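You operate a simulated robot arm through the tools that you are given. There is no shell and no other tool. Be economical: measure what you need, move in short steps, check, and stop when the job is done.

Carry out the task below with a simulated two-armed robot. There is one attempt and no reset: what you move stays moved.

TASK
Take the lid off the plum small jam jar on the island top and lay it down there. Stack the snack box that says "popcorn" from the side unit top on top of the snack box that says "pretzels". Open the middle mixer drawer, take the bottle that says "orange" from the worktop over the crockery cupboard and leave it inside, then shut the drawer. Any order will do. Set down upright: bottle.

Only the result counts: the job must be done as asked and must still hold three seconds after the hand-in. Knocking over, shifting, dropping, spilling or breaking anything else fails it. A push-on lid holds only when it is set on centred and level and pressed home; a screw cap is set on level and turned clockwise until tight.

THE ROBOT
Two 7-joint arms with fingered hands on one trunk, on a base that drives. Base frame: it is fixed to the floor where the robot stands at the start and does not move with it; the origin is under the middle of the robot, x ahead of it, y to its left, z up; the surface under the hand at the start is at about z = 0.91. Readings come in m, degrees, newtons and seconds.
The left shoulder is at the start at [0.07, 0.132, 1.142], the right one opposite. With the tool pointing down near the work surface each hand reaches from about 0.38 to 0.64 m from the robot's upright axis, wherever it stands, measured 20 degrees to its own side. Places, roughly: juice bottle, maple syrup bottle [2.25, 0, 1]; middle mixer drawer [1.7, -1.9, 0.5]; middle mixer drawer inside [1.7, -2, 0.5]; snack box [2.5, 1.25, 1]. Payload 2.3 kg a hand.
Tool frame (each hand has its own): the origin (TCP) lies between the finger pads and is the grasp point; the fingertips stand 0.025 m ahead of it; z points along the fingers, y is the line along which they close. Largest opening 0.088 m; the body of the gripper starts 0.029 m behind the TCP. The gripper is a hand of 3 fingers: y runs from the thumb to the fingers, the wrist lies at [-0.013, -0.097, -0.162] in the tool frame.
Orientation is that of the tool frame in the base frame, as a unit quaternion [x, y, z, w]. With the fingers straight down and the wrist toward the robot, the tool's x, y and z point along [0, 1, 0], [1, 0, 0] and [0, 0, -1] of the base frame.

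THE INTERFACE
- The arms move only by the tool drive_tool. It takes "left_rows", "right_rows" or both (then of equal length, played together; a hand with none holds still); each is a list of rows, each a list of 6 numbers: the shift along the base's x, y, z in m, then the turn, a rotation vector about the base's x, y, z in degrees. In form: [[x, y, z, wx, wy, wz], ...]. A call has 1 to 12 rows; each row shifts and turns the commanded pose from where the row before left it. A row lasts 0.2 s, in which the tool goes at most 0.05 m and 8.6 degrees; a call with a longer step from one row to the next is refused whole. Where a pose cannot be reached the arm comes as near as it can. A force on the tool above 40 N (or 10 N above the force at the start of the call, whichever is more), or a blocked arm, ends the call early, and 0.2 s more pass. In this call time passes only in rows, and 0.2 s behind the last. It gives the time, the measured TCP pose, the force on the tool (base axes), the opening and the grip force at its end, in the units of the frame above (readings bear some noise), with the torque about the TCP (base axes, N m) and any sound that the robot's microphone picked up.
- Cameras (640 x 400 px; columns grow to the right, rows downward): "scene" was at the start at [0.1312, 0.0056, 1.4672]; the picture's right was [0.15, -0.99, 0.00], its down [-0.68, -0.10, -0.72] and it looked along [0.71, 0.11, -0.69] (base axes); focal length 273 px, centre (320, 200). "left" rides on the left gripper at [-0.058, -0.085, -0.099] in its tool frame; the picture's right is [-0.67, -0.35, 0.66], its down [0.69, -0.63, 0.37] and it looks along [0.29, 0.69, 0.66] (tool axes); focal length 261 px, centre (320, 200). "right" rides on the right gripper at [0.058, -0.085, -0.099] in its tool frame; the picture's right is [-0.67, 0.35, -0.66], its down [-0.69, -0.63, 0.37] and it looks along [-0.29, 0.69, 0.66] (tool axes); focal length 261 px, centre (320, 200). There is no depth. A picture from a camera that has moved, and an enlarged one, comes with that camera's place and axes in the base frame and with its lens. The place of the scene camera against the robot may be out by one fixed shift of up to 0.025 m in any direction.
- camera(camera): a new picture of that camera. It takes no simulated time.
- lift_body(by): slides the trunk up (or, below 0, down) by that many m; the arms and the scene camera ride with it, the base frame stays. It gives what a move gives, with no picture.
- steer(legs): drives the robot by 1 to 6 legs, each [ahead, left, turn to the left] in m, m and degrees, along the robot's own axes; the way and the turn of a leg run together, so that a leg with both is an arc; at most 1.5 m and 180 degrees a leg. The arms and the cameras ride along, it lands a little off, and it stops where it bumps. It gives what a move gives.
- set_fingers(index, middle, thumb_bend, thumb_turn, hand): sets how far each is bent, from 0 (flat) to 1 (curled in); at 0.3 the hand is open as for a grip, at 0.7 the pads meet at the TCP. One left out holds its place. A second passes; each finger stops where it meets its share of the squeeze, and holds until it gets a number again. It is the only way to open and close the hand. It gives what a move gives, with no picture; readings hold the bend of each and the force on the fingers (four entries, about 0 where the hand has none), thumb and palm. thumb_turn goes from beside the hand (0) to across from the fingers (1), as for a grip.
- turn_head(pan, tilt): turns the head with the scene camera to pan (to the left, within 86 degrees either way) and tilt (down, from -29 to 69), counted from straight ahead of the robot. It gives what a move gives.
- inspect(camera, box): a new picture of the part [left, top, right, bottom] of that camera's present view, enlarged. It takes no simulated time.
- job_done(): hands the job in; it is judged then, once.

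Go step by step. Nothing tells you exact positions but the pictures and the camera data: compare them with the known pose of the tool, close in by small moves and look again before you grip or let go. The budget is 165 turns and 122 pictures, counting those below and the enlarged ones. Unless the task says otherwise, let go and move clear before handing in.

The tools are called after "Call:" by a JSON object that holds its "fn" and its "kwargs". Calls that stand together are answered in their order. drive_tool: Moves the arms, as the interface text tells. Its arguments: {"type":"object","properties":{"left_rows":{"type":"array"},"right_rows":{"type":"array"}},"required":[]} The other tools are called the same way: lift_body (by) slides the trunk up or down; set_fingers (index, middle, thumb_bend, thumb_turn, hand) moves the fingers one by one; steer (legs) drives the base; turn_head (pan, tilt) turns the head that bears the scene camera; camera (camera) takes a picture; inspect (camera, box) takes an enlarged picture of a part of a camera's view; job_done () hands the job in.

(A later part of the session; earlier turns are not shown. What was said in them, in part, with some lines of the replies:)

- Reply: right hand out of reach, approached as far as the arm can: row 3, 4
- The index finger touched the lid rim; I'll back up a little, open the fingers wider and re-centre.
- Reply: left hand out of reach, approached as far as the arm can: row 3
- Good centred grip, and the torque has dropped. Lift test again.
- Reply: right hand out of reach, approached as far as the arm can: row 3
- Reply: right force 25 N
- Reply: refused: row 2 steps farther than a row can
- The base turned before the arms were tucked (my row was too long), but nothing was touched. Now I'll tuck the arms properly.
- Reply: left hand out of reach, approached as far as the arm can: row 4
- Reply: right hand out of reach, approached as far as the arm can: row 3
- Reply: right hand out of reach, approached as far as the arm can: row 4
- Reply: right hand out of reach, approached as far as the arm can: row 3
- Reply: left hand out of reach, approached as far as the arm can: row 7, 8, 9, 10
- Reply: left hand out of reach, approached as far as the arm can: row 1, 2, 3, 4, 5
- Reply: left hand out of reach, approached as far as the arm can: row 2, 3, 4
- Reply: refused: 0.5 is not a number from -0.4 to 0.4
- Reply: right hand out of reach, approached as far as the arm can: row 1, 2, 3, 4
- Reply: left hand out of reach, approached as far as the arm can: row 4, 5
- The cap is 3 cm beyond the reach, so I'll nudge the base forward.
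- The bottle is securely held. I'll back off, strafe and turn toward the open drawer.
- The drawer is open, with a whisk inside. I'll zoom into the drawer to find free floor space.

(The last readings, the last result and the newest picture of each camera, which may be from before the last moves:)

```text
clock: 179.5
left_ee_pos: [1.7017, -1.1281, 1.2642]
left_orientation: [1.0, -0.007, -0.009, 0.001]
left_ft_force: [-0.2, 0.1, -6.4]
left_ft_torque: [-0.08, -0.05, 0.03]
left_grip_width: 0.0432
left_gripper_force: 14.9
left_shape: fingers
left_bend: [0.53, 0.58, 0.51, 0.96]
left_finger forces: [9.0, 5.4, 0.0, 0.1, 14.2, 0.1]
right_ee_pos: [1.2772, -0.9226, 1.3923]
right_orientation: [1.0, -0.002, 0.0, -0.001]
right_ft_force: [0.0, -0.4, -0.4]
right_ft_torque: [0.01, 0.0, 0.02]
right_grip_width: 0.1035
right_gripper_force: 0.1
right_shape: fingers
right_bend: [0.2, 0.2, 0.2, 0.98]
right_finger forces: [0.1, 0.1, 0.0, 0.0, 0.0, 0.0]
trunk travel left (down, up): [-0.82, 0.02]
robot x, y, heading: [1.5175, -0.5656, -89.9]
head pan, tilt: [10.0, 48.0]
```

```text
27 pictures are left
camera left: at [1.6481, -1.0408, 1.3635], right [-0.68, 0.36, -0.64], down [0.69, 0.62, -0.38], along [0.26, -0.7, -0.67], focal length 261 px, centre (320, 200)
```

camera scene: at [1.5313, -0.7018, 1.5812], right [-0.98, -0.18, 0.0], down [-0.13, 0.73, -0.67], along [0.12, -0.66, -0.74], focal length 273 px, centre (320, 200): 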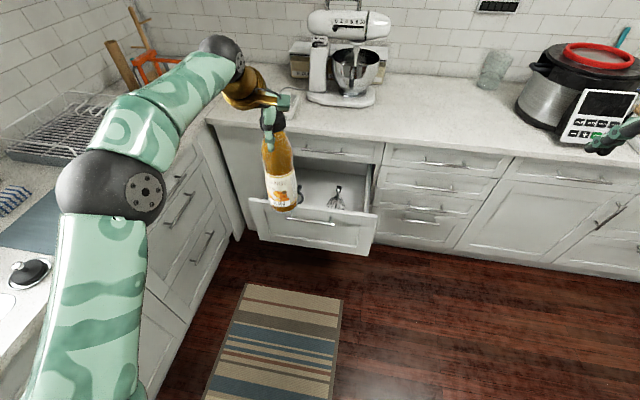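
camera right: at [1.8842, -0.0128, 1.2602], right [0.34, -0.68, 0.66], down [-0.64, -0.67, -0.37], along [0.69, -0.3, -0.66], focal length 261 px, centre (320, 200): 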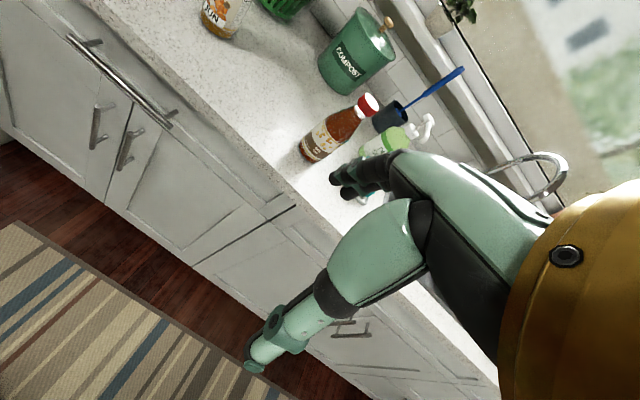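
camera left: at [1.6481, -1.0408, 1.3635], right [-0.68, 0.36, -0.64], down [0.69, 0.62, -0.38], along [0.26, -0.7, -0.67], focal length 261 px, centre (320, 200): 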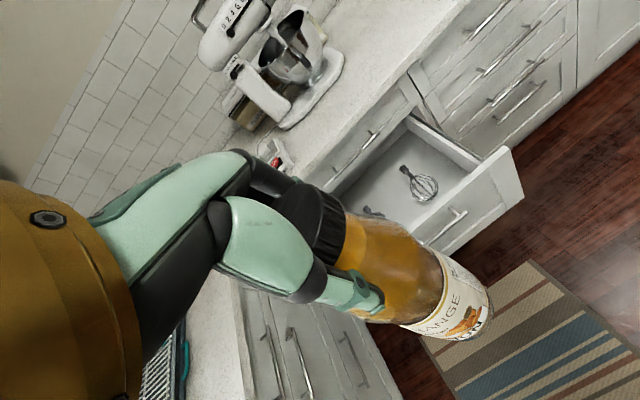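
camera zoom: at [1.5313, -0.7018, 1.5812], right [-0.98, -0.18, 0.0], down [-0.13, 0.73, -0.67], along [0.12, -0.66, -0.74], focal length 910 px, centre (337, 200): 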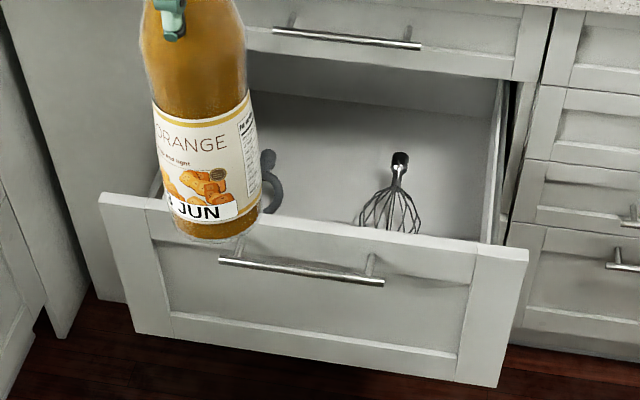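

The front part of the drawer needs a look from above. I'll drive ahead with the bottle held high above the drawer and look down with the wrist camera.

Call:
{"fn": "steer", "kwargs": {"legs": [[0.36, 0, 0]]}}

Call:
{"fn": "turn_head", "kwargs": {"pan": 8, "tilt": 60}}

Call:
{"fn": "camera", "kwargs": {"camera": "scene"}}

Call:
{"fn": "camera", "kwargs": {"camera": "left"}}

```text
clock: 181.8
left_ee_pos: [1.7015, -1.4847, 1.2649]
left_orientation: [1.0, -0.009, -0.008, 0.001]
left_ft_force: [0.0, -0.3, -6.5]
left_ft_torque: [-0.05, -0.05, 0.01]
left_grip_width: 0.0436
left_gripper_force: 14.6
left_shape: fingers
left_bend: [0.53, 0.58, 0.51, 0.96]
left_finger forces: [8.9, 5.4, 0.0, 0.1, 14.2, 0.0]
right_ee_pos: [1.2775, -1.2769, 1.3936]
right_orientation: [1.0, -0.003, 0.0, 0.001]
right_ft_force: [0.1, 0.7, -0.7]
right_ft_torque: [-0.03, 0.01, 0.03]
right_grip_width: 0.1035
right_gripper_force: 0.0
right_shape: fingers
right_bend: [0.2, 0.2, 0.2, 0.98]
right_finger forces: [0.1, 0.0, 0.0, 0.0, 0.1, 0.0]
trunk travel left (down, up): [-0.82, 0.02]
robot x, y, heading: [1.5213, -0.9238, -89.8]
head pan, tilt: [10.0, 48.0]
```

```text
clock: 182.6
left_ee_pos: [1.7019, -1.4861, 1.2622]
left_orientation: [1.0, -0.008, -0.009, 0.0]
left_ft_force: [0.2, -0.2, -5.7]
left_ft_torque: [-0.05, -0.01, 0.02]
left_grip_width: 0.0435
left_gripper_force: 14.4
left_shape: fingers
left_bend: [0.53, 0.58, 0.51, 0.96]
left_finger forces: [9.0, 5.4, 0.0, 0.0, 14.0, 0.0]
right_ee_pos: [1.2775, -1.2803, 1.3939]
right_orientation: [1.0, -0.004, 0.0, 0.0]
right_ft_force: [0.2, -0.1, -0.6]
right_ft_torque: [-0.03, 0.01, 0.0]
right_grip_width: 0.1034
right_gripper_force: 0.0
right_shape: fingers
right_bend: [0.2, 0.2, 0.2, 0.98]
right_finger forces: [0.0, 0.0, 0.0, 0.0, 0.0, 0.1]
trunk travel left (down, up): [-0.82, 0.02]
robot x, y, heading: [1.5219, -0.9252, -89.8]
head pan, tilt: [8.0, 60.0]
```

```text
26 pictures are left
camera scene: at [1.5276, -1.0487, 1.566], right [-0.99, -0.14, 0.0], down [-0.12, 0.86, -0.5], along [0.07, -0.49, -0.87], focal length 273 px, centre (320, 200)
```

scene: 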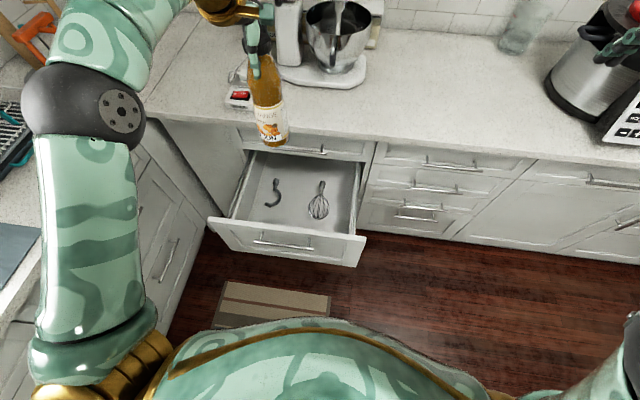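

```text
25 pictures are left
camera left: at [1.6481, -1.3996, 1.3637], right [-0.68, 0.36, -0.64], down [0.69, 0.62, -0.38], along [0.26, -0.7, -0.66], focal length 261 px, centre (320, 200)
```

left: 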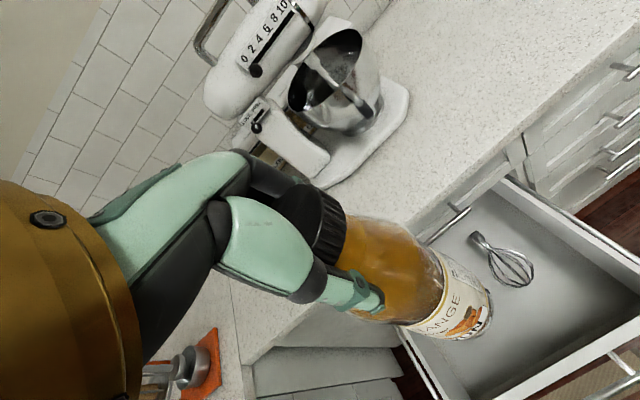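

Call:
{"fn": "inspect", "kwargs": {"camera": "scene", "box": [200, 100, 380, 270]}}

```text
2.35 times, centred on (290, 185) of scene
camera zoom: at [1.5276, -1.0487, 1.566], right [-0.99, -0.14, 0.0], down [-0.12, 0.86, -0.5], along [0.07, -0.49, -0.87], focal length 642 px, centre (391, 235)
```

zoom: 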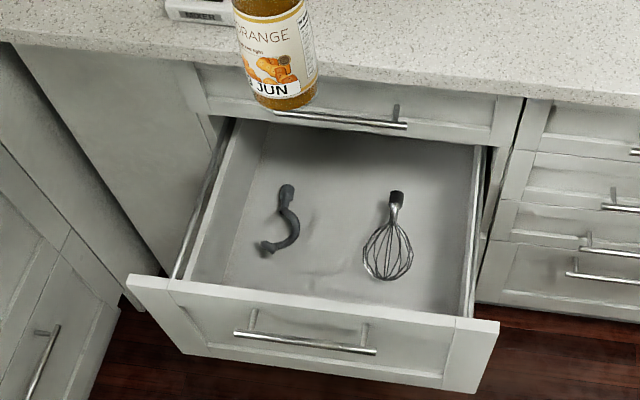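

Free floor lies in front of and between the hook and whisk, around (1.73, -1.475). I'll lower the trunk, then lower the bottle with the arm.

Call:
{"fn": "drive_tool", "kwargs": {"left_rows": [[0.015, 0.006, 0, 0, 0, 0], [0.013, 0.006, 0, 0, 0, 0]]}}

Call:
{"fn": "lift_body", "kwargs": {"by": -0.34}}

Call:
{"fn": "camera", "kwargs": {"camera": "scene"}}

Call:
{"fn": "camera", "kwargs": {"camera": "left"}}

```text
clock: 183.2
left_ee_pos: [1.7305, -1.4734, 1.2631]
left_orientation: [1.0, -0.009, -0.011, 0.001]
left_ft_force: [0.6, 0.2, -5.3]
left_ft_torque: [-0.05, 0.0, 0.01]
left_grip_width: 0.0432
left_gripper_force: 13.7
left_shape: fingers
left_bend: [0.54, 0.58, 0.51, 0.96]
left_finger forces: [9.1, 5.1, 0.0, 0.0, 14.0, 0.0]
right_ee_pos: [1.2786, -1.2813, 1.3945]
right_orientation: [1.0, -0.004, 0.0, 0.0]
right_ft_force: [0.3, -0.2, -0.1]
right_ft_torque: [0.0, 0.05, 0.0]
right_grip_width: 0.1036
right_gripper_force: 0.0
right_shape: fingers
right_bend: [0.2, 0.2, 0.2, 0.98]
right_finger forces: [0.0, 0.0, 0.1, 0.0, 0.0, 0.0]
trunk travel left (down, up): [-0.82, 0.02]
robot x, y, heading: [1.5186, -0.9239, -89.9]
head pan, tilt: [8.0, 60.0]
```

```text
clock: 186.5
left_ee_pos: [1.7294, -1.4735, 0.9236]
left_orientation: [1.0, -0.008, -0.009, 0.001]
left_ft_force: [0.7, -0.2, -6.4]
left_ft_torque: [-0.08, -0.05, 0.0]
left_grip_width: 0.0432
left_gripper_force: 13.5
left_shape: fingers
left_bend: [0.54, 0.58, 0.51, 0.96]
left_finger forces: [9.0, 5.3, 0.0, 0.0, 13.6, 0.1]
right_ee_pos: [1.2766, -1.2796, 1.0532]
right_orientation: [1.0, -0.004, 0.0, 0.0]
right_ft_force: [0.1, -0.5, 0.4]
right_ft_torque: [-0.04, 0.0, 0.04]
right_grip_width: 0.1034
right_gripper_force: 0.0
right_shape: fingers
right_bend: [0.2, 0.2, 0.2, 0.98]
right_finger forces: [0.0, 0.0, 0.0, 0.0, 0.0, 0.0]
trunk travel left (down, up): [-0.48, 0.36]
robot x, y, heading: [1.5192, -0.9233, -90.0]
head pan, tilt: [8.0, 60.0]
```

```text
23 pictures are left
camera scene: at [1.5276, -1.0486, 1.2259], right [-0.99, -0.14, 0.0], down [-0.12, 0.86, -0.5], along [0.07, -0.49, -0.87], focal length 273 px, centre (320, 200)
```

scene: 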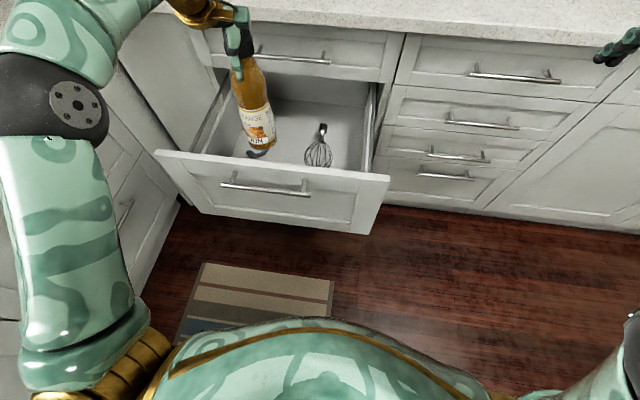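

```text
22 pictures are left
camera left: at [1.6758, -1.3876, 1.0235], right [-0.68, 0.36, -0.64], down [0.69, 0.62, -0.38], along [0.26, -0.7, -0.67], focal length 261 px, centre (320, 200)
```

left: 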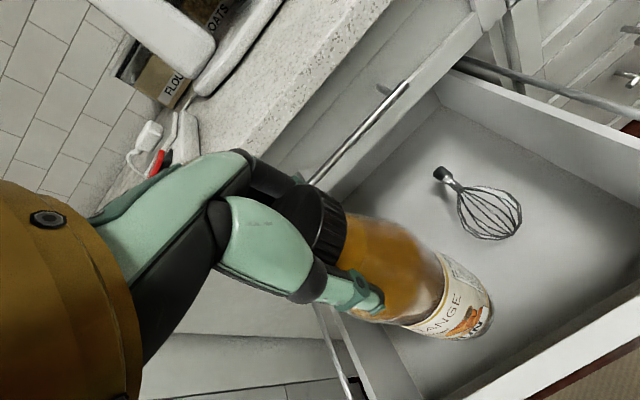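

The spot below the bottle is clear. Lowering the arm, with small steps near the drawer floor.

Call:
{"fn": "drive_tool", "kwargs": {"left_rows": [[0, 0, -0.04, 0, 0, 0], [0, 0, -0.04, 0, 0, 0], [0, 0, -0.04, 0, 0, 0], [0, 0, -0.04, 0, 0, 0], [0, 0, -0.03, 0, 0, 0]]}}

Call:
{"fn": "camera", "kwargs": {"camera": "left"}}

Call:
{"fn": "camera", "kwargs": {"camera": "scene"}}

```text
clock: 187.7
left_ee_pos: [1.7291, -1.4742, 0.731]
left_orientation: [1.0, -0.008, -0.01, 0.001]
left_ft_force: [-0.2, -0.3, -6.0]
left_ft_torque: [-0.04, -0.05, -0.03]
left_grip_width: 0.0424
left_gripper_force: 13.2
left_shape: fingers
left_bend: [0.54, 0.58, 0.51, 0.96]
left_finger forces: [8.6, 5.4, 0.1, 0.0, 13.2, 0.0]
right_ee_pos: [1.2783, -1.2809, 1.0533]
right_orientation: [1.0, -0.004, 0.0, -0.002]
right_ft_force: [0.0, 0.0, -0.2]
right_ft_torque: [0.02, -0.03, 0.0]
right_grip_width: 0.1036
right_gripper_force: 0.1
right_shape: fingers
right_bend: [0.2, 0.2, 0.2, 0.98]
right_finger forces: [0.0, 0.1, 0.0, 0.0, 0.0, 0.0]
trunk travel left (down, up): [-0.48, 0.36]
robot x, y, heading: [1.5177, -0.9222, -89.9]
head pan, tilt: [8.0, 60.0]
```

```text
21 pictures are left
camera left: at [1.6754, -1.3873, 0.8321], right [-0.68, 0.36, -0.64], down [0.69, 0.62, -0.38], along [0.26, -0.7, -0.66], focal length 261 px, centre (320, 200)
```

left: 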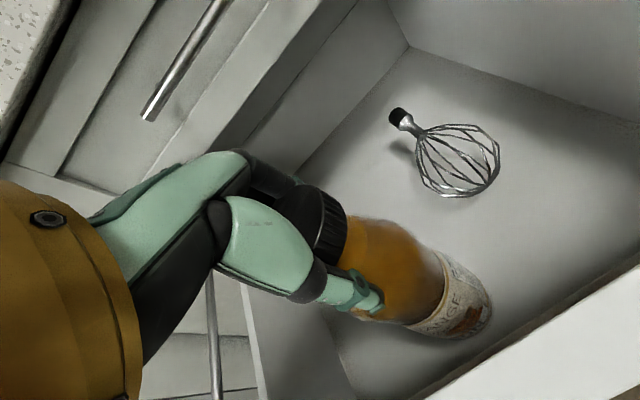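

```text
20 pictures are left
camera scene: at [1.5279, -1.0492, 1.2258], right [-0.99, -0.14, 0.0], down [-0.12, 0.86, -0.5], along [0.07, -0.49, -0.87], focal length 273 px, centre (320, 200)
```

scene: 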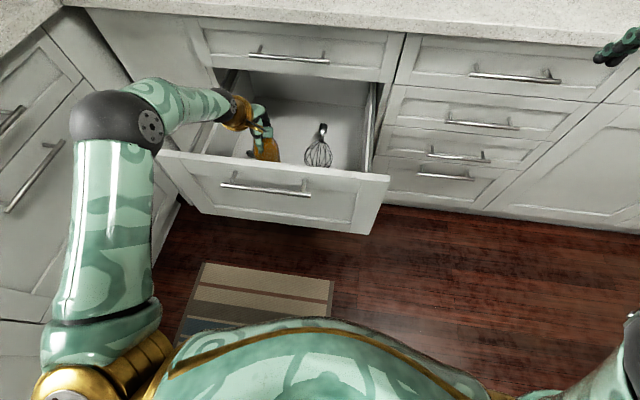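

The floor is at about z 0.495. Lowering in small steps until contact.

Call:
{"fn": "drive_tool", "kwargs": {"left_rows": [[0, 0, -0.012, 0, 0, 0], [0, 0, -0.01, 0, 0, 0], [0, 0, -0.006, 0, 0, 0]]}}

```text
clock: 188.5
left_ee_pos: [1.7291, -1.4728, 0.7046]
left_orientation: [1.0, -0.008, -0.011, 0.001]
left_ft_force: [0.4, 0.2, -6.2]
left_ft_torque: [-0.08, -0.05, 0.01]
left_grip_width: 0.0426
left_gripper_force: 13.5
left_shape: fingers
left_bend: [0.54, 0.58, 0.51, 0.96]
left_finger forces: [8.5, 5.3, 0.0, 0.1, 13.0, 0.0]
right_ee_pos: [1.2773, -1.2804, 1.0526]
right_orientation: [1.0, -0.004, -0.001, -0.001]
right_ft_force: [-0.2, 1.2, 0.5]
right_ft_torque: [-0.02, -0.01, 0.0]
right_grip_width: 0.1034
right_gripper_force: 0.0
right_shape: fingers
right_bend: [0.2, 0.2, 0.2, 0.98]
right_finger forces: [0.0, 0.0, 0.1, 0.0, 0.0, 0.1]
trunk travel left (down, up): [-0.48, 0.36]
robot x, y, heading: [1.5174, -0.9225, -89.8]
head pan, tilt: [8.0, 60.0]
```

Call:
{"fn": "drive_tool", "kwargs": {"left_rows": [[0, 0, -0.005, 0, 0, 0], [0, 0, -0.004, 0, 0, 0]]}}

```text
clock: 189.1
left_ee_pos: [1.728, -1.4745, 0.6955]
left_orientation: [1.0, -0.008, -0.01, 0.001]
left_ft_force: [-0.1, -0.1, -6.8]
left_ft_torque: [-0.07, -0.03, 0.01]
left_grip_width: 0.0423
left_gripper_force: 13.4
left_shape: fingers
left_bend: [0.54, 0.58, 0.51, 0.96]
left_finger forces: [8.4, 5.3, 0.0, 0.0, 12.9, 0.0]
right_ee_pos: [1.2768, -1.2812, 1.0533]
right_orientation: [1.0, -0.003, 0.0, -0.001]
right_ft_force: [0.3, 0.1, 0.2]
right_ft_torque: [0.02, -0.02, -0.01]
right_grip_width: 0.1033
right_gripper_force: 0.0
right_shape: fingers
right_bend: [0.2, 0.2, 0.2, 0.98]
right_finger forces: [0.0, 0.1, 0.0, 0.0, 0.0, 0.0]
trunk travel left (down, up): [-0.48, 0.36]
robot x, y, heading: [1.5152, -0.9194, -89.7]
head pan, tilt: [8.0, 60.0]
```

Still hanging free; continuing in small steps.

Call:
{"fn": "drive_tool", "kwargs": {"left_rows": [[0, 0, -0.004, 0, 0, 0], [0, 0, -0.004, 0, 0, 0]]}}

Call:
{"fn": "drive_tool", "kwargs": {"left_rows": [[0, 0, -0.003, 0, 0, 0], [0, 0, -0.002, 0, 0, 0]]}}

Call:
{"fn": "camera", "kwargs": {"camera": "left"}}

```text
clock: 189.7
left_ee_pos: [1.7295, -1.4733, 0.6877]
left_orientation: [1.0, -0.008, -0.01, 0.001]
left_ft_force: [-0.6, -0.1, -6.3]
left_ft_torque: [-0.06, -0.03, -0.02]
left_grip_width: 0.0426
left_gripper_force: 13.1
left_shape: fingers
left_bend: [0.54, 0.58, 0.51, 0.96]
left_finger forces: [8.4, 5.2, 0.1, 0.0, 12.8, 0.1]
right_ee_pos: [1.2774, -1.279, 1.0541]
right_orientation: [1.0, -0.004, 0.0, -0.001]
right_ft_force: [0.9, 0.7, 0.6]
right_ft_torque: [0.0, -0.02, 0.04]
right_grip_width: 0.1034
right_gripper_force: 0.0
right_shape: fingers
right_bend: [0.2, 0.2, 0.2, 0.98]
right_finger forces: [0.0, 0.0, 0.0, 0.1, 0.0, 0.0]
trunk travel left (down, up): [-0.48, 0.36]
robot x, y, heading: [1.5176, -0.9266, -89.9]
head pan, tilt: [8.0, 60.0]
```

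```text
clock: 190.3
left_ee_pos: [1.7306, -1.473, 0.6831]
left_orientation: [1.0, -0.008, -0.009, 0.0]
left_ft_force: [0.8, -1.0, -5.4]
left_ft_torque: [-0.07, -0.05, -0.02]
left_grip_width: 0.0427
left_gripper_force: 13.1
left_shape: fingers
left_bend: [0.54, 0.58, 0.51, 0.96]
left_finger forces: [8.5, 5.2, 0.0, 0.0, 12.9, 0.1]
right_ee_pos: [1.2779, -1.2798, 1.0534]
right_orientation: [1.0, -0.003, 0.0, -0.001]
right_ft_force: [-1.0, -0.3, -0.2]
right_ft_torque: [-0.02, 0.01, -0.02]
right_grip_width: 0.1034
right_gripper_force: 0.1
right_shape: fingers
right_bend: [0.2, 0.2, 0.2, 0.98]
right_finger forces: [0.0, 0.0, 0.0, 0.0, 0.1, 0.0]
trunk travel left (down, up): [-0.48, 0.36]
robot x, y, heading: [1.5125, -0.9229, -89.8]
head pan, tilt: [8.0, 60.0]
```

```text
19 pictures are left
camera left: at [1.6756, -1.3869, 0.7834], right [-0.68, 0.36, -0.64], down [0.69, 0.62, -0.38], along [0.26, -0.7, -0.67], focal length 261 px, centre (320, 200)
```

left: 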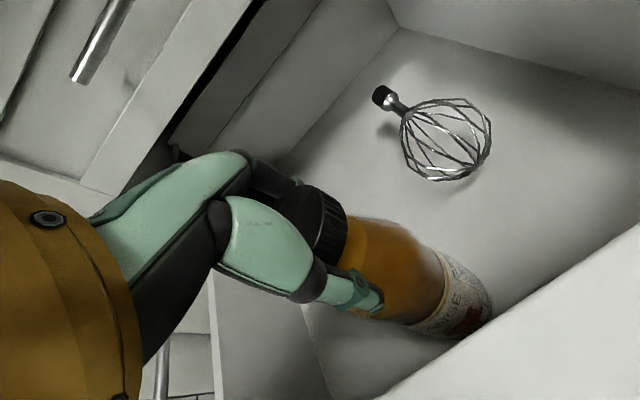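

Call:
{"fn": "drive_tool", "kwargs": {"left_rows": [[0, 0, -0.003, 0, 0, 0], [0, 0, -0.003, 0, 0, 0]]}}

Call:
{"fn": "drive_tool", "kwargs": {"left_rows": [[0, 0, -0.003, 0, 0, 0]]}}

```text
clock: 190.9
left_ee_pos: [1.7284, -1.4724, 0.6804]
left_orientation: [1.0, -0.008, -0.01, 0.003]
left_ft_force: [-0.6, 0.2, 4.6]
left_ft_torque: [-0.07, -0.02, 0.0]
left_grip_width: 0.0431
left_gripper_force: 16.4
left_shape: fingers
left_bend: [0.54, 0.58, 0.51, 0.96]
left_finger forces: [9.4, 6.7, 0.0, 0.0, 16.2, 0.0]
right_ee_pos: [1.2755, -1.2785, 1.0538]
right_orientation: [1.0, -0.003, 0.001, 0.001]
right_ft_force: [0.5, 0.5, 0.5]
right_ft_torque: [0.0, -0.02, -0.02]
right_grip_width: 0.1034
right_gripper_force: 0.1
right_shape: fingers
right_bend: [0.2, 0.2, 0.2, 0.98]
right_finger forces: [0.0, 0.0, 0.1, 0.0, 0.0, 0.1]
trunk travel left (down, up): [-0.48, 0.36]
robot x, y, heading: [1.5189, -0.9223, -89.8]
head pan, tilt: [8.0, 60.0]
```

```text
clock: 191.3
left_ee_pos: [1.7272, -1.4707, 0.6784]
left_orientation: [1.0, -0.008, -0.009, 0.005]
left_ft_force: [-0.1, 1.0, 15.5]
left_ft_torque: [-0.15, -0.01, -0.02]
left_grip_width: 0.043
left_gripper_force: 19.2
left_shape: fingers
left_bend: [0.54, 0.58, 0.51, 0.96]
left_finger forces: [10.7, 8.3, 0.1, 0.0, 18.9, 0.1]
right_ee_pos: [1.2761, -1.2755, 1.0557]
right_orientation: [1.0, -0.003, 0.002, 0.002]
right_ft_force: [0.8, 0.3, 0.7]
right_ft_torque: [0.05, 0.0, -0.02]
right_grip_width: 0.1036
right_gripper_force: 0.1
right_shape: fingers
right_bend: [0.2, 0.2, 0.2, 0.98]
right_finger forces: [0.0, 0.1, 0.0, 0.0, 0.0, 0.0]
trunk travel left (down, up): [-0.48, 0.36]
robot x, y, heading: [1.5188, -0.9243, -90.0]
head pan, tilt: [8.0, 60.0]
```

The bottle stands on the drawer floor. I'll ease the pressure, release and lift straight up.

Call:
{"fn": "drive_tool", "kwargs": {"left_rows": [[0, 0, 0.003, 0, 0, 0]]}}

Call:
{"fn": "set_fingers", "kwargs": {"hand": "left", "index": 0.35, "middle": 0.35, "thumb_bend": 0.3}}

Call:
{"fn": "camera", "kwargs": {"camera": "left"}}

```text
clock: 191.7
left_ee_pos: [1.7277, -1.4724, 0.6801]
left_orientation: [1.0, -0.007, -0.01, 0.002]
left_ft_force: [0.0, 0.4, 8.4]
left_ft_torque: [-0.22, 0.02, 0.02]
left_grip_width: 0.043
left_gripper_force: 17.5
left_shape: fingers
left_bend: [0.54, 0.58, 0.51, 0.96]
left_finger forces: [10.2, 7.6, 0.0, 0.0, 17.0, 0.1]
right_ee_pos: [1.2769, -1.2789, 1.0556]
right_orientation: [1.0, -0.002, 0.001, 0.001]
right_ft_force: [-0.8, 0.1, 0.1]
right_ft_torque: [-0.01, -0.01, -0.04]
right_grip_width: 0.1037
right_gripper_force: 0.0
right_shape: fingers
right_bend: [0.2, 0.2, 0.2, 0.98]
right_finger forces: [0.0, 0.0, 0.0, 0.0, 0.0, 0.0]
trunk travel left (down, up): [-0.48, 0.36]
robot x, y, heading: [1.5171, -0.9207, -89.7]
head pan, tilt: [8.0, 60.0]
```

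```text
clock: 192.7
left_ee_pos: [1.7281, -1.4728, 0.6775]
left_orientation: [1.0, -0.008, -0.01, 0.002]
left_ft_force: [-0.6, 1.1, 0.2]
left_ft_torque: [-0.01, -0.04, 0.0]
left_grip_width: 0.0796
left_gripper_force: 0.4
left_shape: fingers
left_bend: [0.35, 0.35, 0.3, 0.97]
left_finger forces: [0.0, 0.0, 0.0, 0.0, 0.7, 0.0]
right_ee_pos: [1.2785, -1.2791, 1.0548]
right_orientation: [1.0, -0.004, 0.001, 0.0]
right_ft_force: [-0.6, 0.3, -0.4]
right_ft_torque: [-0.02, -0.01, -0.01]
right_grip_width: 0.1037
right_gripper_force: 0.1
right_shape: fingers
right_bend: [0.2, 0.2, 0.2, 0.98]
right_finger forces: [0.0, 0.0, 0.1, 0.0, 0.0, 0.0]
trunk travel left (down, up): [-0.48, 0.36]
robot x, y, heading: [1.5183, -0.9283, -89.8]
head pan, tilt: [8.0, 60.0]
```

```text
18 pictures are left
camera left: at [1.6752, -1.3859, 0.7784], right [-0.68, 0.36, -0.64], down [0.69, 0.62, -0.38], along [0.26, -0.7, -0.66], focal length 261 px, centre (320, 200)
```

left: 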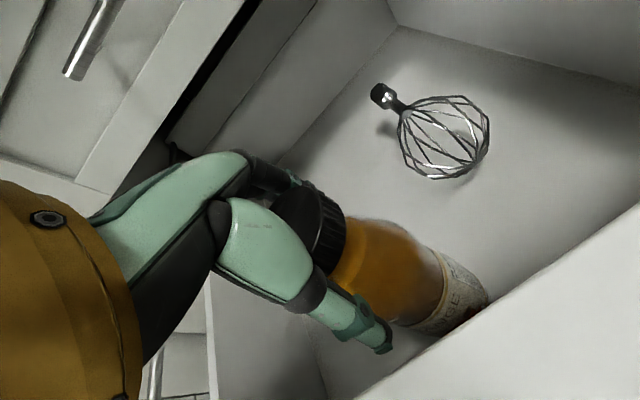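

Call:
{"fn": "set_fingers", "kwargs": {"hand": "left", "index": 0.25, "middle": 0.25, "thumb_bend": 0.22}}

Call:
{"fn": "drive_tool", "kwargs": {"left_rows": [[0, 0, 0.02, 0, 0, 0], [0, 0, 0.04, 0, 0, 0], [0, 0, 0.04, 0, 0, 0], [0, 0, 0.04, 0, 0, 0], [0, 0, 0.04, 0, 0, 0], [0, 0, 0.04, 0, 0, 0]]}}

Call:
{"fn": "camera", "kwargs": {"camera": "left"}}

Call:
{"fn": "camera", "kwargs": {"camera": "scene"}}

```text
clock: 193.7
left_ee_pos: [1.7274, -1.472, 0.6783]
left_orientation: [1.0, -0.008, -0.01, 0.002]
left_ft_force: [0.0, 0.9, 0.4]
left_ft_torque: [-0.02, -0.01, 0.02]
left_grip_width: 0.0964
left_gripper_force: 0.2
left_shape: fingers
left_bend: [0.25, 0.25, 0.22, 0.97]
left_finger forces: [0.1, 0.0, 0.1, 0.1, 0.6, 0.0]
right_ee_pos: [1.2775, -1.2793, 1.0542]
right_orientation: [1.0, -0.004, 0.001, 0.001]
right_ft_force: [-0.3, 0.4, 0.7]
right_ft_torque: [0.02, 0.01, 0.01]
right_grip_width: 0.1034
right_gripper_force: 0.1
right_shape: fingers
right_bend: [0.2, 0.2, 0.2, 0.98]
right_finger forces: [0.0, 0.0, 0.0, 0.1, 0.0, 0.0]
trunk travel left (down, up): [-0.48, 0.36]
robot x, y, heading: [1.5171, -0.9271, -89.9]
head pan, tilt: [8.0, 60.0]
```

```text
clock: 195.1
left_ee_pos: [1.728, -1.4712, 0.8984]
left_orientation: [1.0, -0.007, -0.011, 0.001]
left_ft_force: [-0.6, 0.0, -0.2]
left_ft_torque: [0.03, -0.02, 0.0]
left_grip_width: 0.0964
left_gripper_force: 0.0
left_shape: fingers
left_bend: [0.25, 0.25, 0.22, 0.97]
left_finger forces: [0.0, 0.1, 0.0, 0.0, 0.1, 0.0]
right_ee_pos: [1.2765, -1.2784, 1.0551]
right_orientation: [1.0, -0.004, 0.0, 0.001]
right_ft_force: [-0.6, 0.3, 0.0]
right_ft_torque: [0.03, 0.03, 0.01]
right_grip_width: 0.1036
right_gripper_force: 0.1
right_shape: fingers
right_bend: [0.2, 0.2, 0.2, 0.98]
right_finger forces: [0.0, 0.0, 0.0, 0.1, 0.0, 0.0]
trunk travel left (down, up): [-0.48, 0.36]
robot x, y, heading: [1.5151, -0.9249, -89.8]
head pan, tilt: [8.0, 60.0]
```

```text
17 pictures are left
camera left: at [1.6751, -1.3852, 0.9989], right [-0.68, 0.36, -0.64], down [0.69, 0.62, -0.38], along [0.26, -0.7, -0.66], focal length 261 px, centre (320, 200)
```

left: 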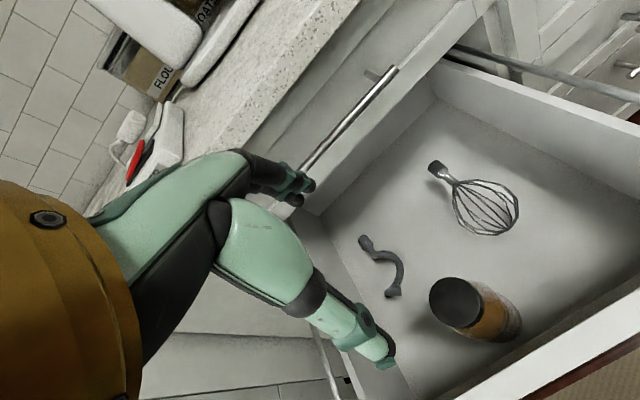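

```text
16 pictures are left
camera scene: at [1.5267, -1.0465, 1.2261], right [-0.99, -0.14, 0.0], down [-0.12, 0.86, -0.5], along [0.07, -0.5, -0.87], focal length 273 px, centre (320, 200)
```

scene: 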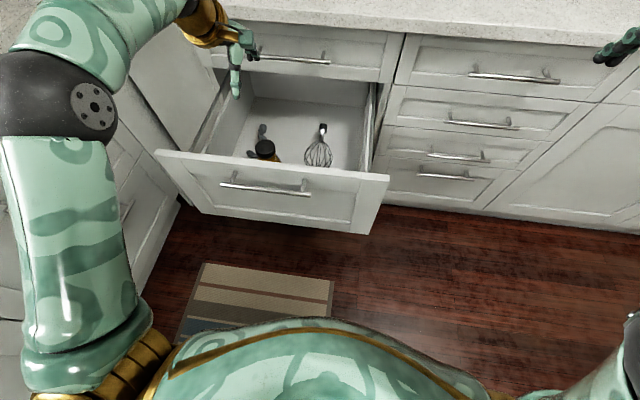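

The bottle stands upright in the drawer. To shut it gently, I'll back off, lower the left hand (fingers curled) in front of the handle and push slowly with small base steps.

Call:
{"fn": "steer", "kwargs": {"legs": [[-0.33, 0, 0]]}}

Call:
{"fn": "set_fingers", "kwargs": {"hand": "left", "index": 0.6, "middle": 0.6, "thumb_bend": 0.6}}

Call:
{"fn": "lift_body", "kwargs": {"by": -0.06}}

Call:
{"fn": "drive_tool", "kwargs": {"left_rows": [[-0.01, 0, -0.045, 0, 0, 0], [-0.01, 0, -0.045, 0, 0, 0], [-0.01, 0, -0.045, 0, 0, 0], [-0.005, 0, -0.045, 0, 0, 0], [0, 0, -0.025, 0, 0, 0]]}}

Call:
{"fn": "turn_head", "kwargs": {"pan": 8, "tilt": 45}}

Call:
{"fn": "camera", "kwargs": {"camera": "scene"}}

```text
clock: 197.3
left_ee_pos: [1.7286, -1.1417, 0.8976]
left_orientation: [1.0, -0.007, -0.009, 0.002]
left_ft_force: [1.3, -0.4, 1.1]
left_ft_torque: [0.02, -0.02, 0.0]
left_grip_width: 0.0963
left_gripper_force: 0.0
left_shape: fingers
left_bend: [0.25, 0.25, 0.22, 0.97]
left_finger forces: [0.1, 0.0, 0.0, 0.0, 0.0, 0.0]
right_ee_pos: [1.2778, -0.9487, 1.0547]
right_orientation: [1.0, -0.004, 0.001, 0.0]
right_ft_force: [-0.1, 0.0, 0.0]
right_ft_torque: [0.01, -0.02, 0.02]
right_grip_width: 0.1036
right_gripper_force: 0.1
right_shape: fingers
right_bend: [0.2, 0.2, 0.2, 0.98]
right_finger forces: [0.1, 0.0, 0.1, 0.0, 0.0, 0.0]
trunk travel left (down, up): [-0.48, 0.36]
robot x, y, heading: [1.5174, -0.5932, -90.0]
head pan, tilt: [8.0, 60.0]
```

```text
clock: 198.3
left_ee_pos: [1.7278, -1.1423, 0.898]
left_orientation: [1.0, -0.007, -0.01, 0.001]
left_ft_force: [0.3, 0.1, -0.6]
left_ft_torque: [-0.01, -0.05, 0.0]
left_grip_width: 0.0202
left_gripper_force: 0.0
left_shape: fingers
left_bend: [0.6, 0.6, 0.6, 0.97]
left_finger forces: [0.0, 0.1, 0.0, 0.1, 0.0, 0.0]
right_ee_pos: [1.2772, -0.9487, 1.0536]
right_orientation: [1.0, -0.004, 0.001, 0.0]
right_ft_force: [-0.4, 0.4, 1.1]
right_ft_torque: [-0.02, 0.02, -0.04]
right_grip_width: 0.1035
right_gripper_force: 0.1
right_shape: fingers
right_bend: [0.2, 0.2, 0.2, 0.98]
right_finger forces: [0.0, 0.1, 0.0, 0.0, 0.1, 0.0]
trunk travel left (down, up): [-0.48, 0.36]
robot x, y, heading: [1.5184, -0.5866, -89.7]
head pan, tilt: [8.0, 60.0]
```

```text
clock: 199.3
left_ee_pos: [1.7282, -1.1411, 0.8387]
left_orientation: [1.0, -0.008, -0.01, 0.001]
left_ft_force: [0.2, 0.5, -0.4]
left_ft_torque: [0.0, -0.04, 0.01]
left_grip_width: 0.0201
left_gripper_force: 0.1
left_shape: fingers
left_bend: [0.6, 0.6, 0.6, 0.97]
left_finger forces: [0.0, 0.1, 0.1, 0.1, 0.0, 0.0]
right_ee_pos: [1.2755, -0.948, 0.9943]
right_orientation: [1.0, -0.005, 0.001, 0.0]
right_ft_force: [0.3, 0.5, -0.6]
right_ft_torque: [-0.03, 0.01, 0.01]
right_grip_width: 0.1037
right_gripper_force: 0.0
right_shape: fingers
right_bend: [0.2, 0.2, 0.2, 0.98]
right_finger forces: [0.1, 0.0, 0.1, 0.0, 0.1, 0.0]
trunk travel left (down, up): [-0.42, 0.42]
robot x, y, heading: [1.5179, -0.5934, -90.3]
head pan, tilt: [8.0, 60.0]
```

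```text
clock: 200.5
left_ee_pos: [1.6922, -1.1426, 0.633]
left_orientation: [1.0, -0.008, -0.01, 0.002]
left_ft_force: [-0.6, 0.2, 0.1]
left_ft_torque: [0.02, 0.01, 0.01]
left_grip_width: 0.0198
left_gripper_force: 0.0
left_shape: fingers
left_bend: [0.6, 0.6, 0.6, 0.97]
left_finger forces: [0.1, 0.1, 0.0, 0.1, 0.0, 0.0]
right_ee_pos: [1.2755, -0.9484, 0.994]
right_orientation: [1.0, -0.004, 0.001, 0.0]
right_ft_force: [0.2, -0.5, -0.7]
right_ft_torque: [-0.01, 0.0, 0.03]
right_grip_width: 0.1034
right_gripper_force: 0.0
right_shape: fingers
right_bend: [0.2, 0.2, 0.2, 0.98]
right_finger forces: [0.0, 0.0, 0.0, 0.1, 0.0, 0.0]
trunk travel left (down, up): [-0.42, 0.42]
robot x, y, heading: [1.5203, -0.5931, -89.9]
head pan, tilt: [8.0, 60.0]
```

```text
clock: 201.3
left_ee_pos: [1.6928, -1.1427, 0.6328]
left_orientation: [1.0, -0.008, -0.01, 0.003]
left_ft_force: [0.4, 0.0, -0.1]
left_ft_torque: [-0.01, -0.01, 0.03]
left_grip_width: 0.0203
left_gripper_force: 0.1
left_shape: fingers
left_bend: [0.6, 0.6, 0.6, 0.97]
left_finger forces: [0.1, 0.0, 0.0, 0.0, 0.0, 0.1]
right_ee_pos: [1.2757, -0.9474, 0.9937]
right_orientation: [1.0, -0.004, 0.001, 0.0]
right_ft_force: [-0.9, -0.4, 0.3]
right_ft_torque: [-0.03, -0.02, 0.01]
right_grip_width: 0.1037
right_gripper_force: 0.0
right_shape: fingers
right_bend: [0.2, 0.2, 0.2, 0.98]
right_finger forces: [0.0, 0.0, 0.0, 0.0, 0.0, 0.1]
trunk travel left (down, up): [-0.42, 0.42]
robot x, y, heading: [1.5169, -0.5909, -90.1]
head pan, tilt: [8.0, 45.0]
```

```text
15 pictures are left
camera scene: at [1.5285, -0.7308, 1.1855], right [-0.99, -0.14, 0.0], down [-0.1, 0.7, -0.71], along [0.1, -0.7, -0.71], focal length 273 px, centre (320, 200)
```

scene: 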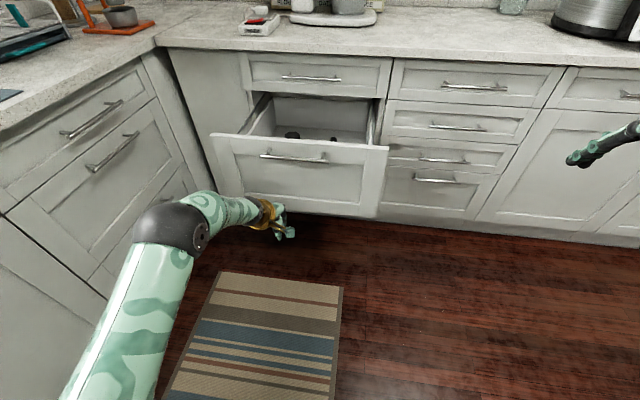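

Clear. First a short approach, then small pushing steps.

Call:
{"fn": "steer", "kwargs": {"legs": [[0.1, 0, 0], [0.03, 0, 0], [0.03, 0, 0], [0.03, 0, 0]]}}

Call:
{"fn": "camera", "kwargs": {"camera": "scene"}}

```text
clock: 203.7
left_ee_pos: [1.6926, -1.3331, 0.634]
left_orientation: [1.0, -0.008, -0.01, 0.003]
left_ft_force: [0.3, -0.2, -0.7]
left_ft_torque: [0.03, 0.0, -0.03]
left_grip_width: 0.02
left_gripper_force: 0.1
left_shape: fingers
left_bend: [0.6, 0.6, 0.6, 0.97]
left_finger forces: [0.1, 0.1, 0.0, 0.1, 0.0, 0.0]
right_ee_pos: [1.2756, -1.1388, 0.9947]
right_orientation: [1.0, -0.005, 0.001, 0.0]
right_ft_force: [-0.1, 0.6, -1.0]
right_ft_torque: [-0.01, -0.02, 0.02]
right_grip_width: 0.1036
right_gripper_force: 0.0
right_shape: fingers
right_bend: [0.2, 0.2, 0.2, 0.98]
right_finger forces: [0.0, 0.0, 0.0, 0.1, 0.0, 0.0]
trunk travel left (down, up): [-0.42, 0.42]
robot x, y, heading: [1.5171, -0.7839, -90.2]
head pan, tilt: [8.0, 45.0]
```

```text
14 pictures are left
camera scene: at [1.5286, -0.9207, 1.1856], right [-0.99, -0.14, 0.0], down [-0.1, 0.7, -0.71], along [0.1, -0.7, -0.71], focal length 273 px, centre (320, 200)
```

scene: 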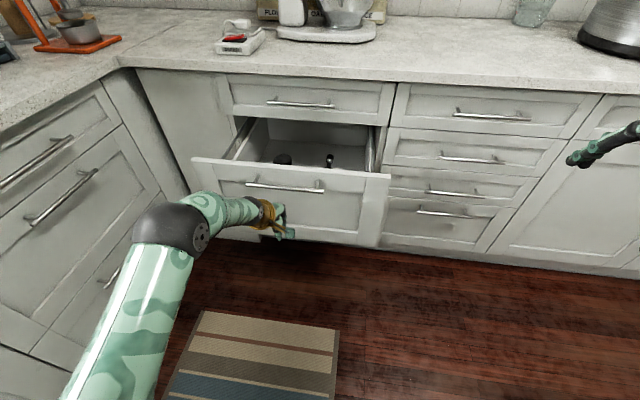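

The drawer is moving in smoothly. I'll continue with small steps.

Call:
{"fn": "steer", "kwargs": {"legs": [[0.03, 0, 0], [0.03, 0, 0], [0.03, 0, 0], [0.03, 0, 0], [0.03, 0, 0], [0.03, 0, 0]]}}

Call:
{"fn": "camera", "kwargs": {"camera": "scene"}}

```text
clock: 206.7
left_ee_pos: [1.6921, -1.5132, 0.6351]
left_orientation: [1.0, -0.008, -0.01, 0.002]
left_ft_force: [0.3, 0.7, -0.2]
left_ft_torque: [0.0, -0.04, 0.03]
left_grip_width: 0.0201
left_gripper_force: 0.0
left_shape: fingers
left_bend: [0.6, 0.6, 0.6, 0.97]
left_finger forces: [0.0, 0.0, 0.0, 0.0, 0.0, 0.0]
right_ee_pos: [1.2754, -1.3165, 0.9947]
right_orientation: [1.0, -0.004, 0.0, 0.0]
right_ft_force: [0.1, 0.3, 0.5]
right_ft_torque: [0.03, 0.0, 0.0]
right_grip_width: 0.1036
right_gripper_force: 0.1
right_shape: fingers
right_bend: [0.2, 0.2, 0.2, 0.98]
right_finger forces: [0.0, 0.0, 0.0, 0.0, 0.0, 0.1]
trunk travel left (down, up): [-0.42, 0.42]
robot x, y, heading: [1.5186, -0.9649, -89.9]
head pan, tilt: [8.0, 45.0]
```

```text
13 pictures are left
camera scene: at [1.5286, -1.0999, 1.1857], right [-0.99, -0.14, 0.0], down [-0.1, 0.7, -0.71], along [0.1, -0.7, -0.71], focal length 273 px, centre (320, 200)
```

scene: 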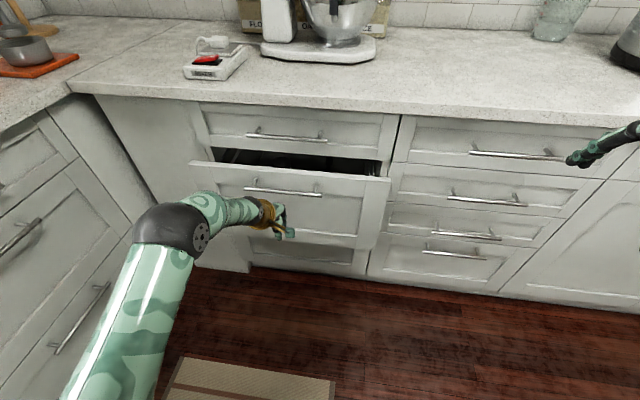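

About 9 cm remain. Continuing carefully.

Call:
{"fn": "steer", "kwargs": {"legs": [[0.025, 0, 0], [0.025, 0, 0], [0.025, 0, 0]]}}

Call:
{"fn": "camera", "kwargs": {"camera": "scene"}}

```text
clock: 208.3
left_ee_pos: [1.6923, -1.5874, 0.6348]
left_orientation: [1.0, -0.008, -0.01, 0.002]
left_ft_force: [0.8, -0.2, -0.5]
left_ft_torque: [-0.01, 0.03, 0.01]
left_grip_width: 0.0202
left_gripper_force: 0.1
left_shape: fingers
left_bend: [0.6, 0.6, 0.6, 0.97]
left_finger forces: [0.0, 0.1, 0.0, 0.1, 0.1, 0.0]
right_ee_pos: [1.2761, -1.3908, 0.9944]
right_orientation: [1.0, -0.005, 0.001, 0.002]
right_ft_force: [0.0, 0.3, -0.1]
right_ft_torque: [0.03, -0.02, -0.01]
right_grip_width: 0.1035
right_gripper_force: 0.0
right_shape: fingers
right_bend: [0.2, 0.2, 0.2, 0.98]
right_finger forces: [0.1, 0.0, 0.1, 0.0, 0.0, 0.0]
trunk travel left (down, up): [-0.42, 0.42]
robot x, y, heading: [1.5236, -1.0374, -90.1]
head pan, tilt: [8.0, 45.0]
```

```text
12 pictures are left
camera scene: at [1.5284, -1.1744, 1.1857], right [-0.99, -0.14, 0.0], down [-0.1, 0.7, -0.71], along [0.1, -0.7, -0.71], focal length 273 px, centre (320, 200)
```

scene: 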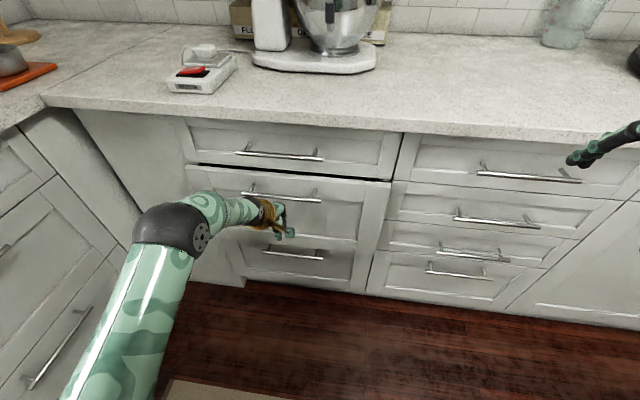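

Nearly shut. I'll finish the push with the arm in small steps.

Call:
{"fn": "drive_tool", "kwargs": {"left_rows": [[0, -0.008, 0, 0, 0, 0], [0, -0.008, 0, 0, 0, 0], [0, -0.006, 0, 0, 0, 0]]}}

Call:
{"fn": "inspect", "kwargs": {"camera": "scene", "box": [160, 100, 420, 310]}}

```text
clock: 209.1
left_ee_pos: [1.692, -1.6095, 0.6329]
left_orientation: [1.0, -0.009, -0.01, 0.002]
left_ft_force: [-0.2, 0.1, -0.1]
left_ft_torque: [0.06, 0.0, 0.03]
left_grip_width: 0.0199
left_gripper_force: 0.1
left_shape: fingers
left_bend: [0.6, 0.6, 0.6, 0.97]
left_finger forces: [0.0, 0.0, 0.1, 0.1, 0.1, 0.0]
right_ee_pos: [1.2753, -1.3921, 0.9939]
right_orientation: [1.0, -0.005, 0.001, 0.001]
right_ft_force: [0.1, 0.1, 0.1]
right_ft_torque: [-0.02, 0.03, 0.01]
right_grip_width: 0.1038
right_gripper_force: 0.0
right_shape: fingers
right_bend: [0.2, 0.2, 0.2, 0.98]
right_finger forces: [0.1, 0.0, 0.0, 0.1, 0.0, 0.0]
trunk travel left (down, up): [-0.42, 0.42]
robot x, y, heading: [1.5173, -1.0374, -89.8]
head pan, tilt: [8.0, 45.0]
```

```text
1.90 times, centred on (290, 205) of scene
camera zoom: at [1.5284, -1.175, 1.1856], right [-0.99, -0.14, 0.0], down [-0.1, 0.7, -0.71], along [0.1, -0.7, -0.71], focal length 520 px, centre (377, 190)
```

zoom: 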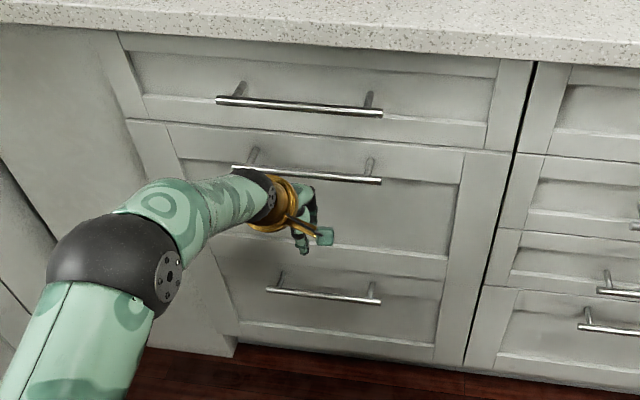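

It looks flush; one more light push to confirm it's home.

Call:
{"fn": "drive_tool", "kwargs": {"left_rows": [[0, -0.005, 0, 0, 0, 0], [0, -0.005, 0, 0, 0, 0]]}}

Call:
{"fn": "drive_tool", "kwargs": {"left_rows": [[0, 0.02, 0, 0, 0, 0], [0, 0.04, 0, 0, 0, 0], [0, 0.04, 0, 0, 0, 0]]}}

Call:
{"fn": "steer", "kwargs": {"legs": [[-0.2, 0, 0]]}}

Call:
{"fn": "camera", "kwargs": {"camera": "scene"}}

```text
clock: 209.7
left_ee_pos: [1.6921, -1.6202, 0.6332]
left_orientation: [1.0, -0.009, -0.01, 0.001]
left_ft_force: [-0.3, 0.8, 0.4]
left_ft_torque: [-0.01, 0.03, 0.02]
left_grip_width: 0.0203
left_gripper_force: 0.0
left_shape: fingers
left_bend: [0.6, 0.6, 0.6, 0.97]
left_finger forces: [0.0, 0.0, 0.0, 0.1, 0.1, 0.0]
right_ee_pos: [1.2757, -1.3915, 0.9948]
right_orientation: [1.0, -0.004, 0.001, 0.0]
right_ft_force: [-0.4, 0.5, 0.4]
right_ft_torque: [0.01, -0.01, 0.04]
right_grip_width: 0.1036
right_gripper_force: 0.0
right_shape: fingers
right_bend: [0.2, 0.2, 0.2, 0.98]
right_finger forces: [0.0, 0.1, 0.0, 0.0, 0.0, 0.1]
trunk travel left (down, up): [-0.42, 0.42]
robot x, y, heading: [1.5121, -1.0345, -90.1]
head pan, tilt: [8.0, 45.0]
```

```text
clock: 210.5
left_ee_pos: [1.6919, -1.518, 0.6355]
left_orientation: [1.0, -0.008, -0.01, 0.003]
left_ft_force: [0.3, 0.2, 0.2]
left_ft_torque: [-0.02, 0.02, 0.04]
left_grip_width: 0.0202
left_gripper_force: 0.1
left_shape: fingers
left_bend: [0.6, 0.6, 0.6, 0.97]
left_finger forces: [0.1, 0.1, 0.0, 0.0, 0.0, 0.0]
right_ee_pos: [1.2756, -1.391, 0.9939]
right_orientation: [1.0, -0.004, 0.001, 0.0]
right_ft_force: [-0.2, 0.0, -0.3]
right_ft_torque: [0.02, 0.01, 0.01]
right_grip_width: 0.1035
right_gripper_force: 0.1
right_shape: fingers
right_bend: [0.2, 0.2, 0.2, 0.98]
right_finger forces: [0.0, 0.1, 0.1, 0.1, 0.0, 0.0]
trunk travel left (down, up): [-0.42, 0.42]
robot x, y, heading: [1.5174, -1.0375, -90.1]
head pan, tilt: [8.0, 45.0]
```

```text
clock: 212.1
left_ee_pos: [1.6917, -1.3212, 0.6347]
left_orientation: [1.0, -0.008, -0.01, 0.002]
left_ft_force: [-0.2, -0.8, 0.3]
left_ft_torque: [-0.04, 0.03, 0.0]
left_grip_width: 0.0205
left_gripper_force: 0.1
left_shape: fingers
left_bend: [0.6, 0.6, 0.6, 0.97]
left_finger forces: [0.0, 0.0, 0.1, 0.1, 0.0, 0.1]
right_ee_pos: [1.2765, -1.1951, 0.9948]
right_orientation: [1.0, -0.004, 0.001, 0.0]
right_ft_force: [0.5, 1.1, -0.8]
right_ft_torque: [0.01, 0.01, 0.01]
right_grip_width: 0.1035
right_gripper_force: 0.1
right_shape: fingers
right_bend: [0.2, 0.2, 0.2, 0.98]
right_finger forces: [0.0, 0.1, 0.0, 0.0, 0.0, 0.0]
trunk travel left (down, up): [-0.42, 0.42]
robot x, y, heading: [1.5139, -0.841, -90.1]
head pan, tilt: [8.0, 45.0]
```

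```text
10 pictures are left
camera scene: at [1.5286, -0.9777, 1.1855], right [-0.99, -0.14, 0.0], down [-0.1, 0.7, -0.71], along [0.1, -0.7, -0.71], focal length 273 px, centre (320, 200)
```

scene: 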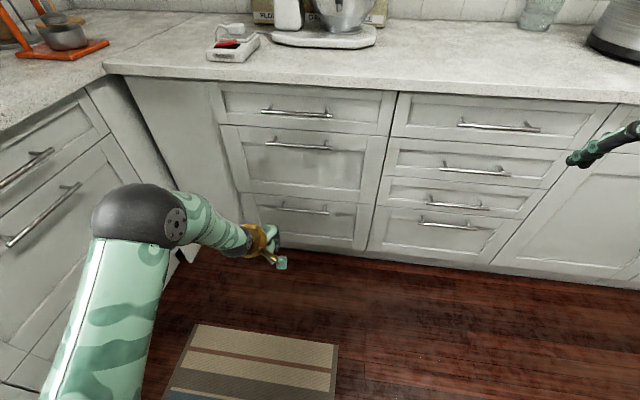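

Call:
{"fn": "inspect", "kwargs": {"camera": "scene", "box": [200, 70, 420, 210]}}

```text
2.86 times, centred on (310, 140) of scene
camera zoom: at [1.5286, -0.9777, 1.1855], right [-0.99, -0.14, 0.0], down [-0.1, 0.7, -0.71], along [0.1, -0.7, -0.71], focal length 780 px, centre (349, 371)
```

zoom: 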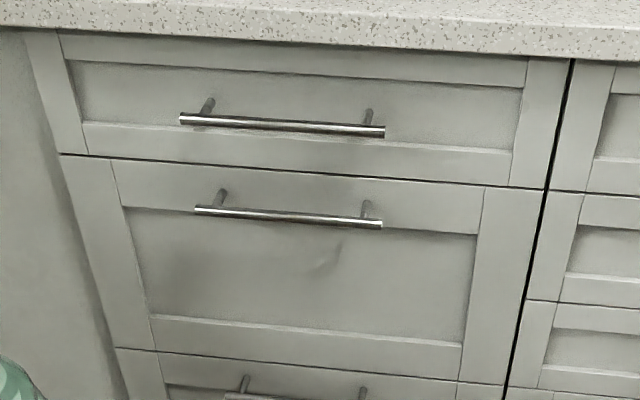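

The drawer is flush and shut. I'll raise the trunk and turn for a final check on the jar and lid.

Call:
{"fn": "lift_body", "kwargs": {"by": 0.4}}

Call:
{"fn": "steer", "kwargs": {"legs": [[0, 0, 150]]}}

Call:
{"fn": "turn_head", "kwargs": {"pan": 65, "tilt": 25}}

Call:
{"fn": "camera", "kwargs": {"camera": "scene"}}

```text
clock: 216.0
left_ee_pos: [1.6921, -1.3212, 1.0347]
left_orientation: [1.0, -0.008, -0.01, 0.003]
left_ft_force: [0.0, -0.2, -0.7]
left_ft_torque: [-0.01, 0.01, -0.01]
left_grip_width: 0.02
left_gripper_force: 0.1
left_shape: fingers
left_bend: [0.6, 0.6, 0.6, 0.97]
left_finger forces: [0.0, 0.0, 0.0, 0.0, 0.1, 0.0]
right_ee_pos: [1.2769, -1.1951, 1.3938]
right_orientation: [1.0, -0.005, 0.001, 0.0]
right_ft_force: [0.9, 0.7, -0.2]
right_ft_torque: [-0.02, -0.01, -0.01]
right_grip_width: 0.1035
right_gripper_force: 0.1
right_shape: fingers
right_bend: [0.2, 0.2, 0.2, 0.98]
right_finger forces: [0.0, 0.0, 0.1, 0.1, 0.0, 0.1]
trunk travel left (down, up): [-0.82, 0.02]
robot x, y, heading: [1.5187, -0.8425, -90.1]
head pan, tilt: [8.0, 45.0]
```

```text
clock: 222.5
left_ee_pos: [1.6128, -0.3364, 1.0342]
left_orientation: [0.273, 0.962, 0.0, 0.01]
left_ft_force: [-0.1, 0.3, 0.0]
left_ft_torque: [-0.01, 0.0, -0.03]
left_grip_width: 0.0201
left_gripper_force: 0.1
left_shape: fingers
left_bend: [0.6, 0.6, 0.6, 0.97]
left_finger forces: [0.0, 0.0, 0.0, 0.1, 0.0, 0.1]
right_ee_pos: [1.9058, -0.659, 1.395]
right_orientation: [0.268, 0.963, 0.0, -0.002]
right_ft_force: [-0.6, 0.0, -0.9]
right_ft_torque: [-0.01, 0.0, 0.0]
right_grip_width: 0.1036
right_gripper_force: 0.0
right_shape: fingers
right_bend: [0.2, 0.2, 0.2, 0.98]
right_finger forces: [0.0, 0.1, 0.1, 0.0, 0.0, 0.1]
trunk travel left (down, up): [-0.82, 0.02]
robot x, y, heading: [1.5174, -0.8417, 59.6]
head pan, tilt: [8.0, 45.0]
```

```text
clock: 223.8
left_ee_pos: [1.6123, -0.3378, 1.0341]
left_orientation: [0.272, 0.962, 0.0, 0.01]
left_ft_force: [-0.1, -0.3, -0.2]
left_ft_torque: [-0.02, 0.01, -0.01]
left_grip_width: 0.0201
left_gripper_force: 0.1
left_shape: fingers
left_bend: [0.6, 0.6, 0.6, 0.97]
left_finger forces: [0.0, 0.0, 0.1, 0.0, 0.1, 0.0]
right_ee_pos: [1.9072, -0.6581, 1.3943]
right_orientation: [0.268, 0.963, 0.001, 0.0]
right_ft_force: [-0.4, -0.1, 0.1]
right_ft_torque: [0.0, 0.01, 0.0]
right_grip_width: 0.1035
right_gripper_force: 0.1
right_shape: fingers
right_bend: [0.2, 0.2, 0.2, 0.98]
right_finger forces: [0.0, 0.1, 0.0, 0.0, 0.1, 0.0]
trunk travel left (down, up): [-0.82, 0.02]
robot x, y, heading: [1.5165, -0.8403, 59.3]
head pan, tilt: [65.0, 25.0]
```

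```text
8 pictures are left
camera scene: at [1.4909, -0.7276, 1.6161], right [0.83, 0.56, 0.0], down [0.24, -0.35, -0.91], along [-0.51, 0.75, -0.42], focal length 273 px, centre (320, 200)
```

scene: 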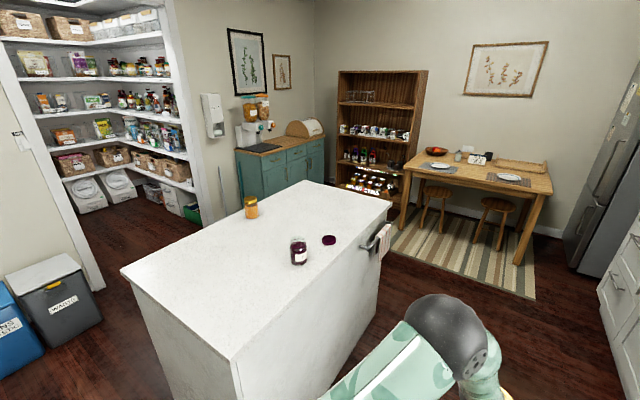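

The jar stands open and upright with its lid lying beside it. The boxes are stacked and the drawer is shut, so I'm handing in.

Call:
{"fn": "job_done", "kwargs": {}}

```text
The job is handed in.
```

The job is handed in, with all three parts done:

- **Jar:** the plum jar's lid is off and lies flat beside it on the island top.
- **Snack boxes:** the popcorn box sits squarely on the pretzels box.
- **Bottle and drawer:** the orange bottle was set down upright in the middle mixer drawer, and the drawer is shut flush. I could not see the bottle once the drawer was shut.
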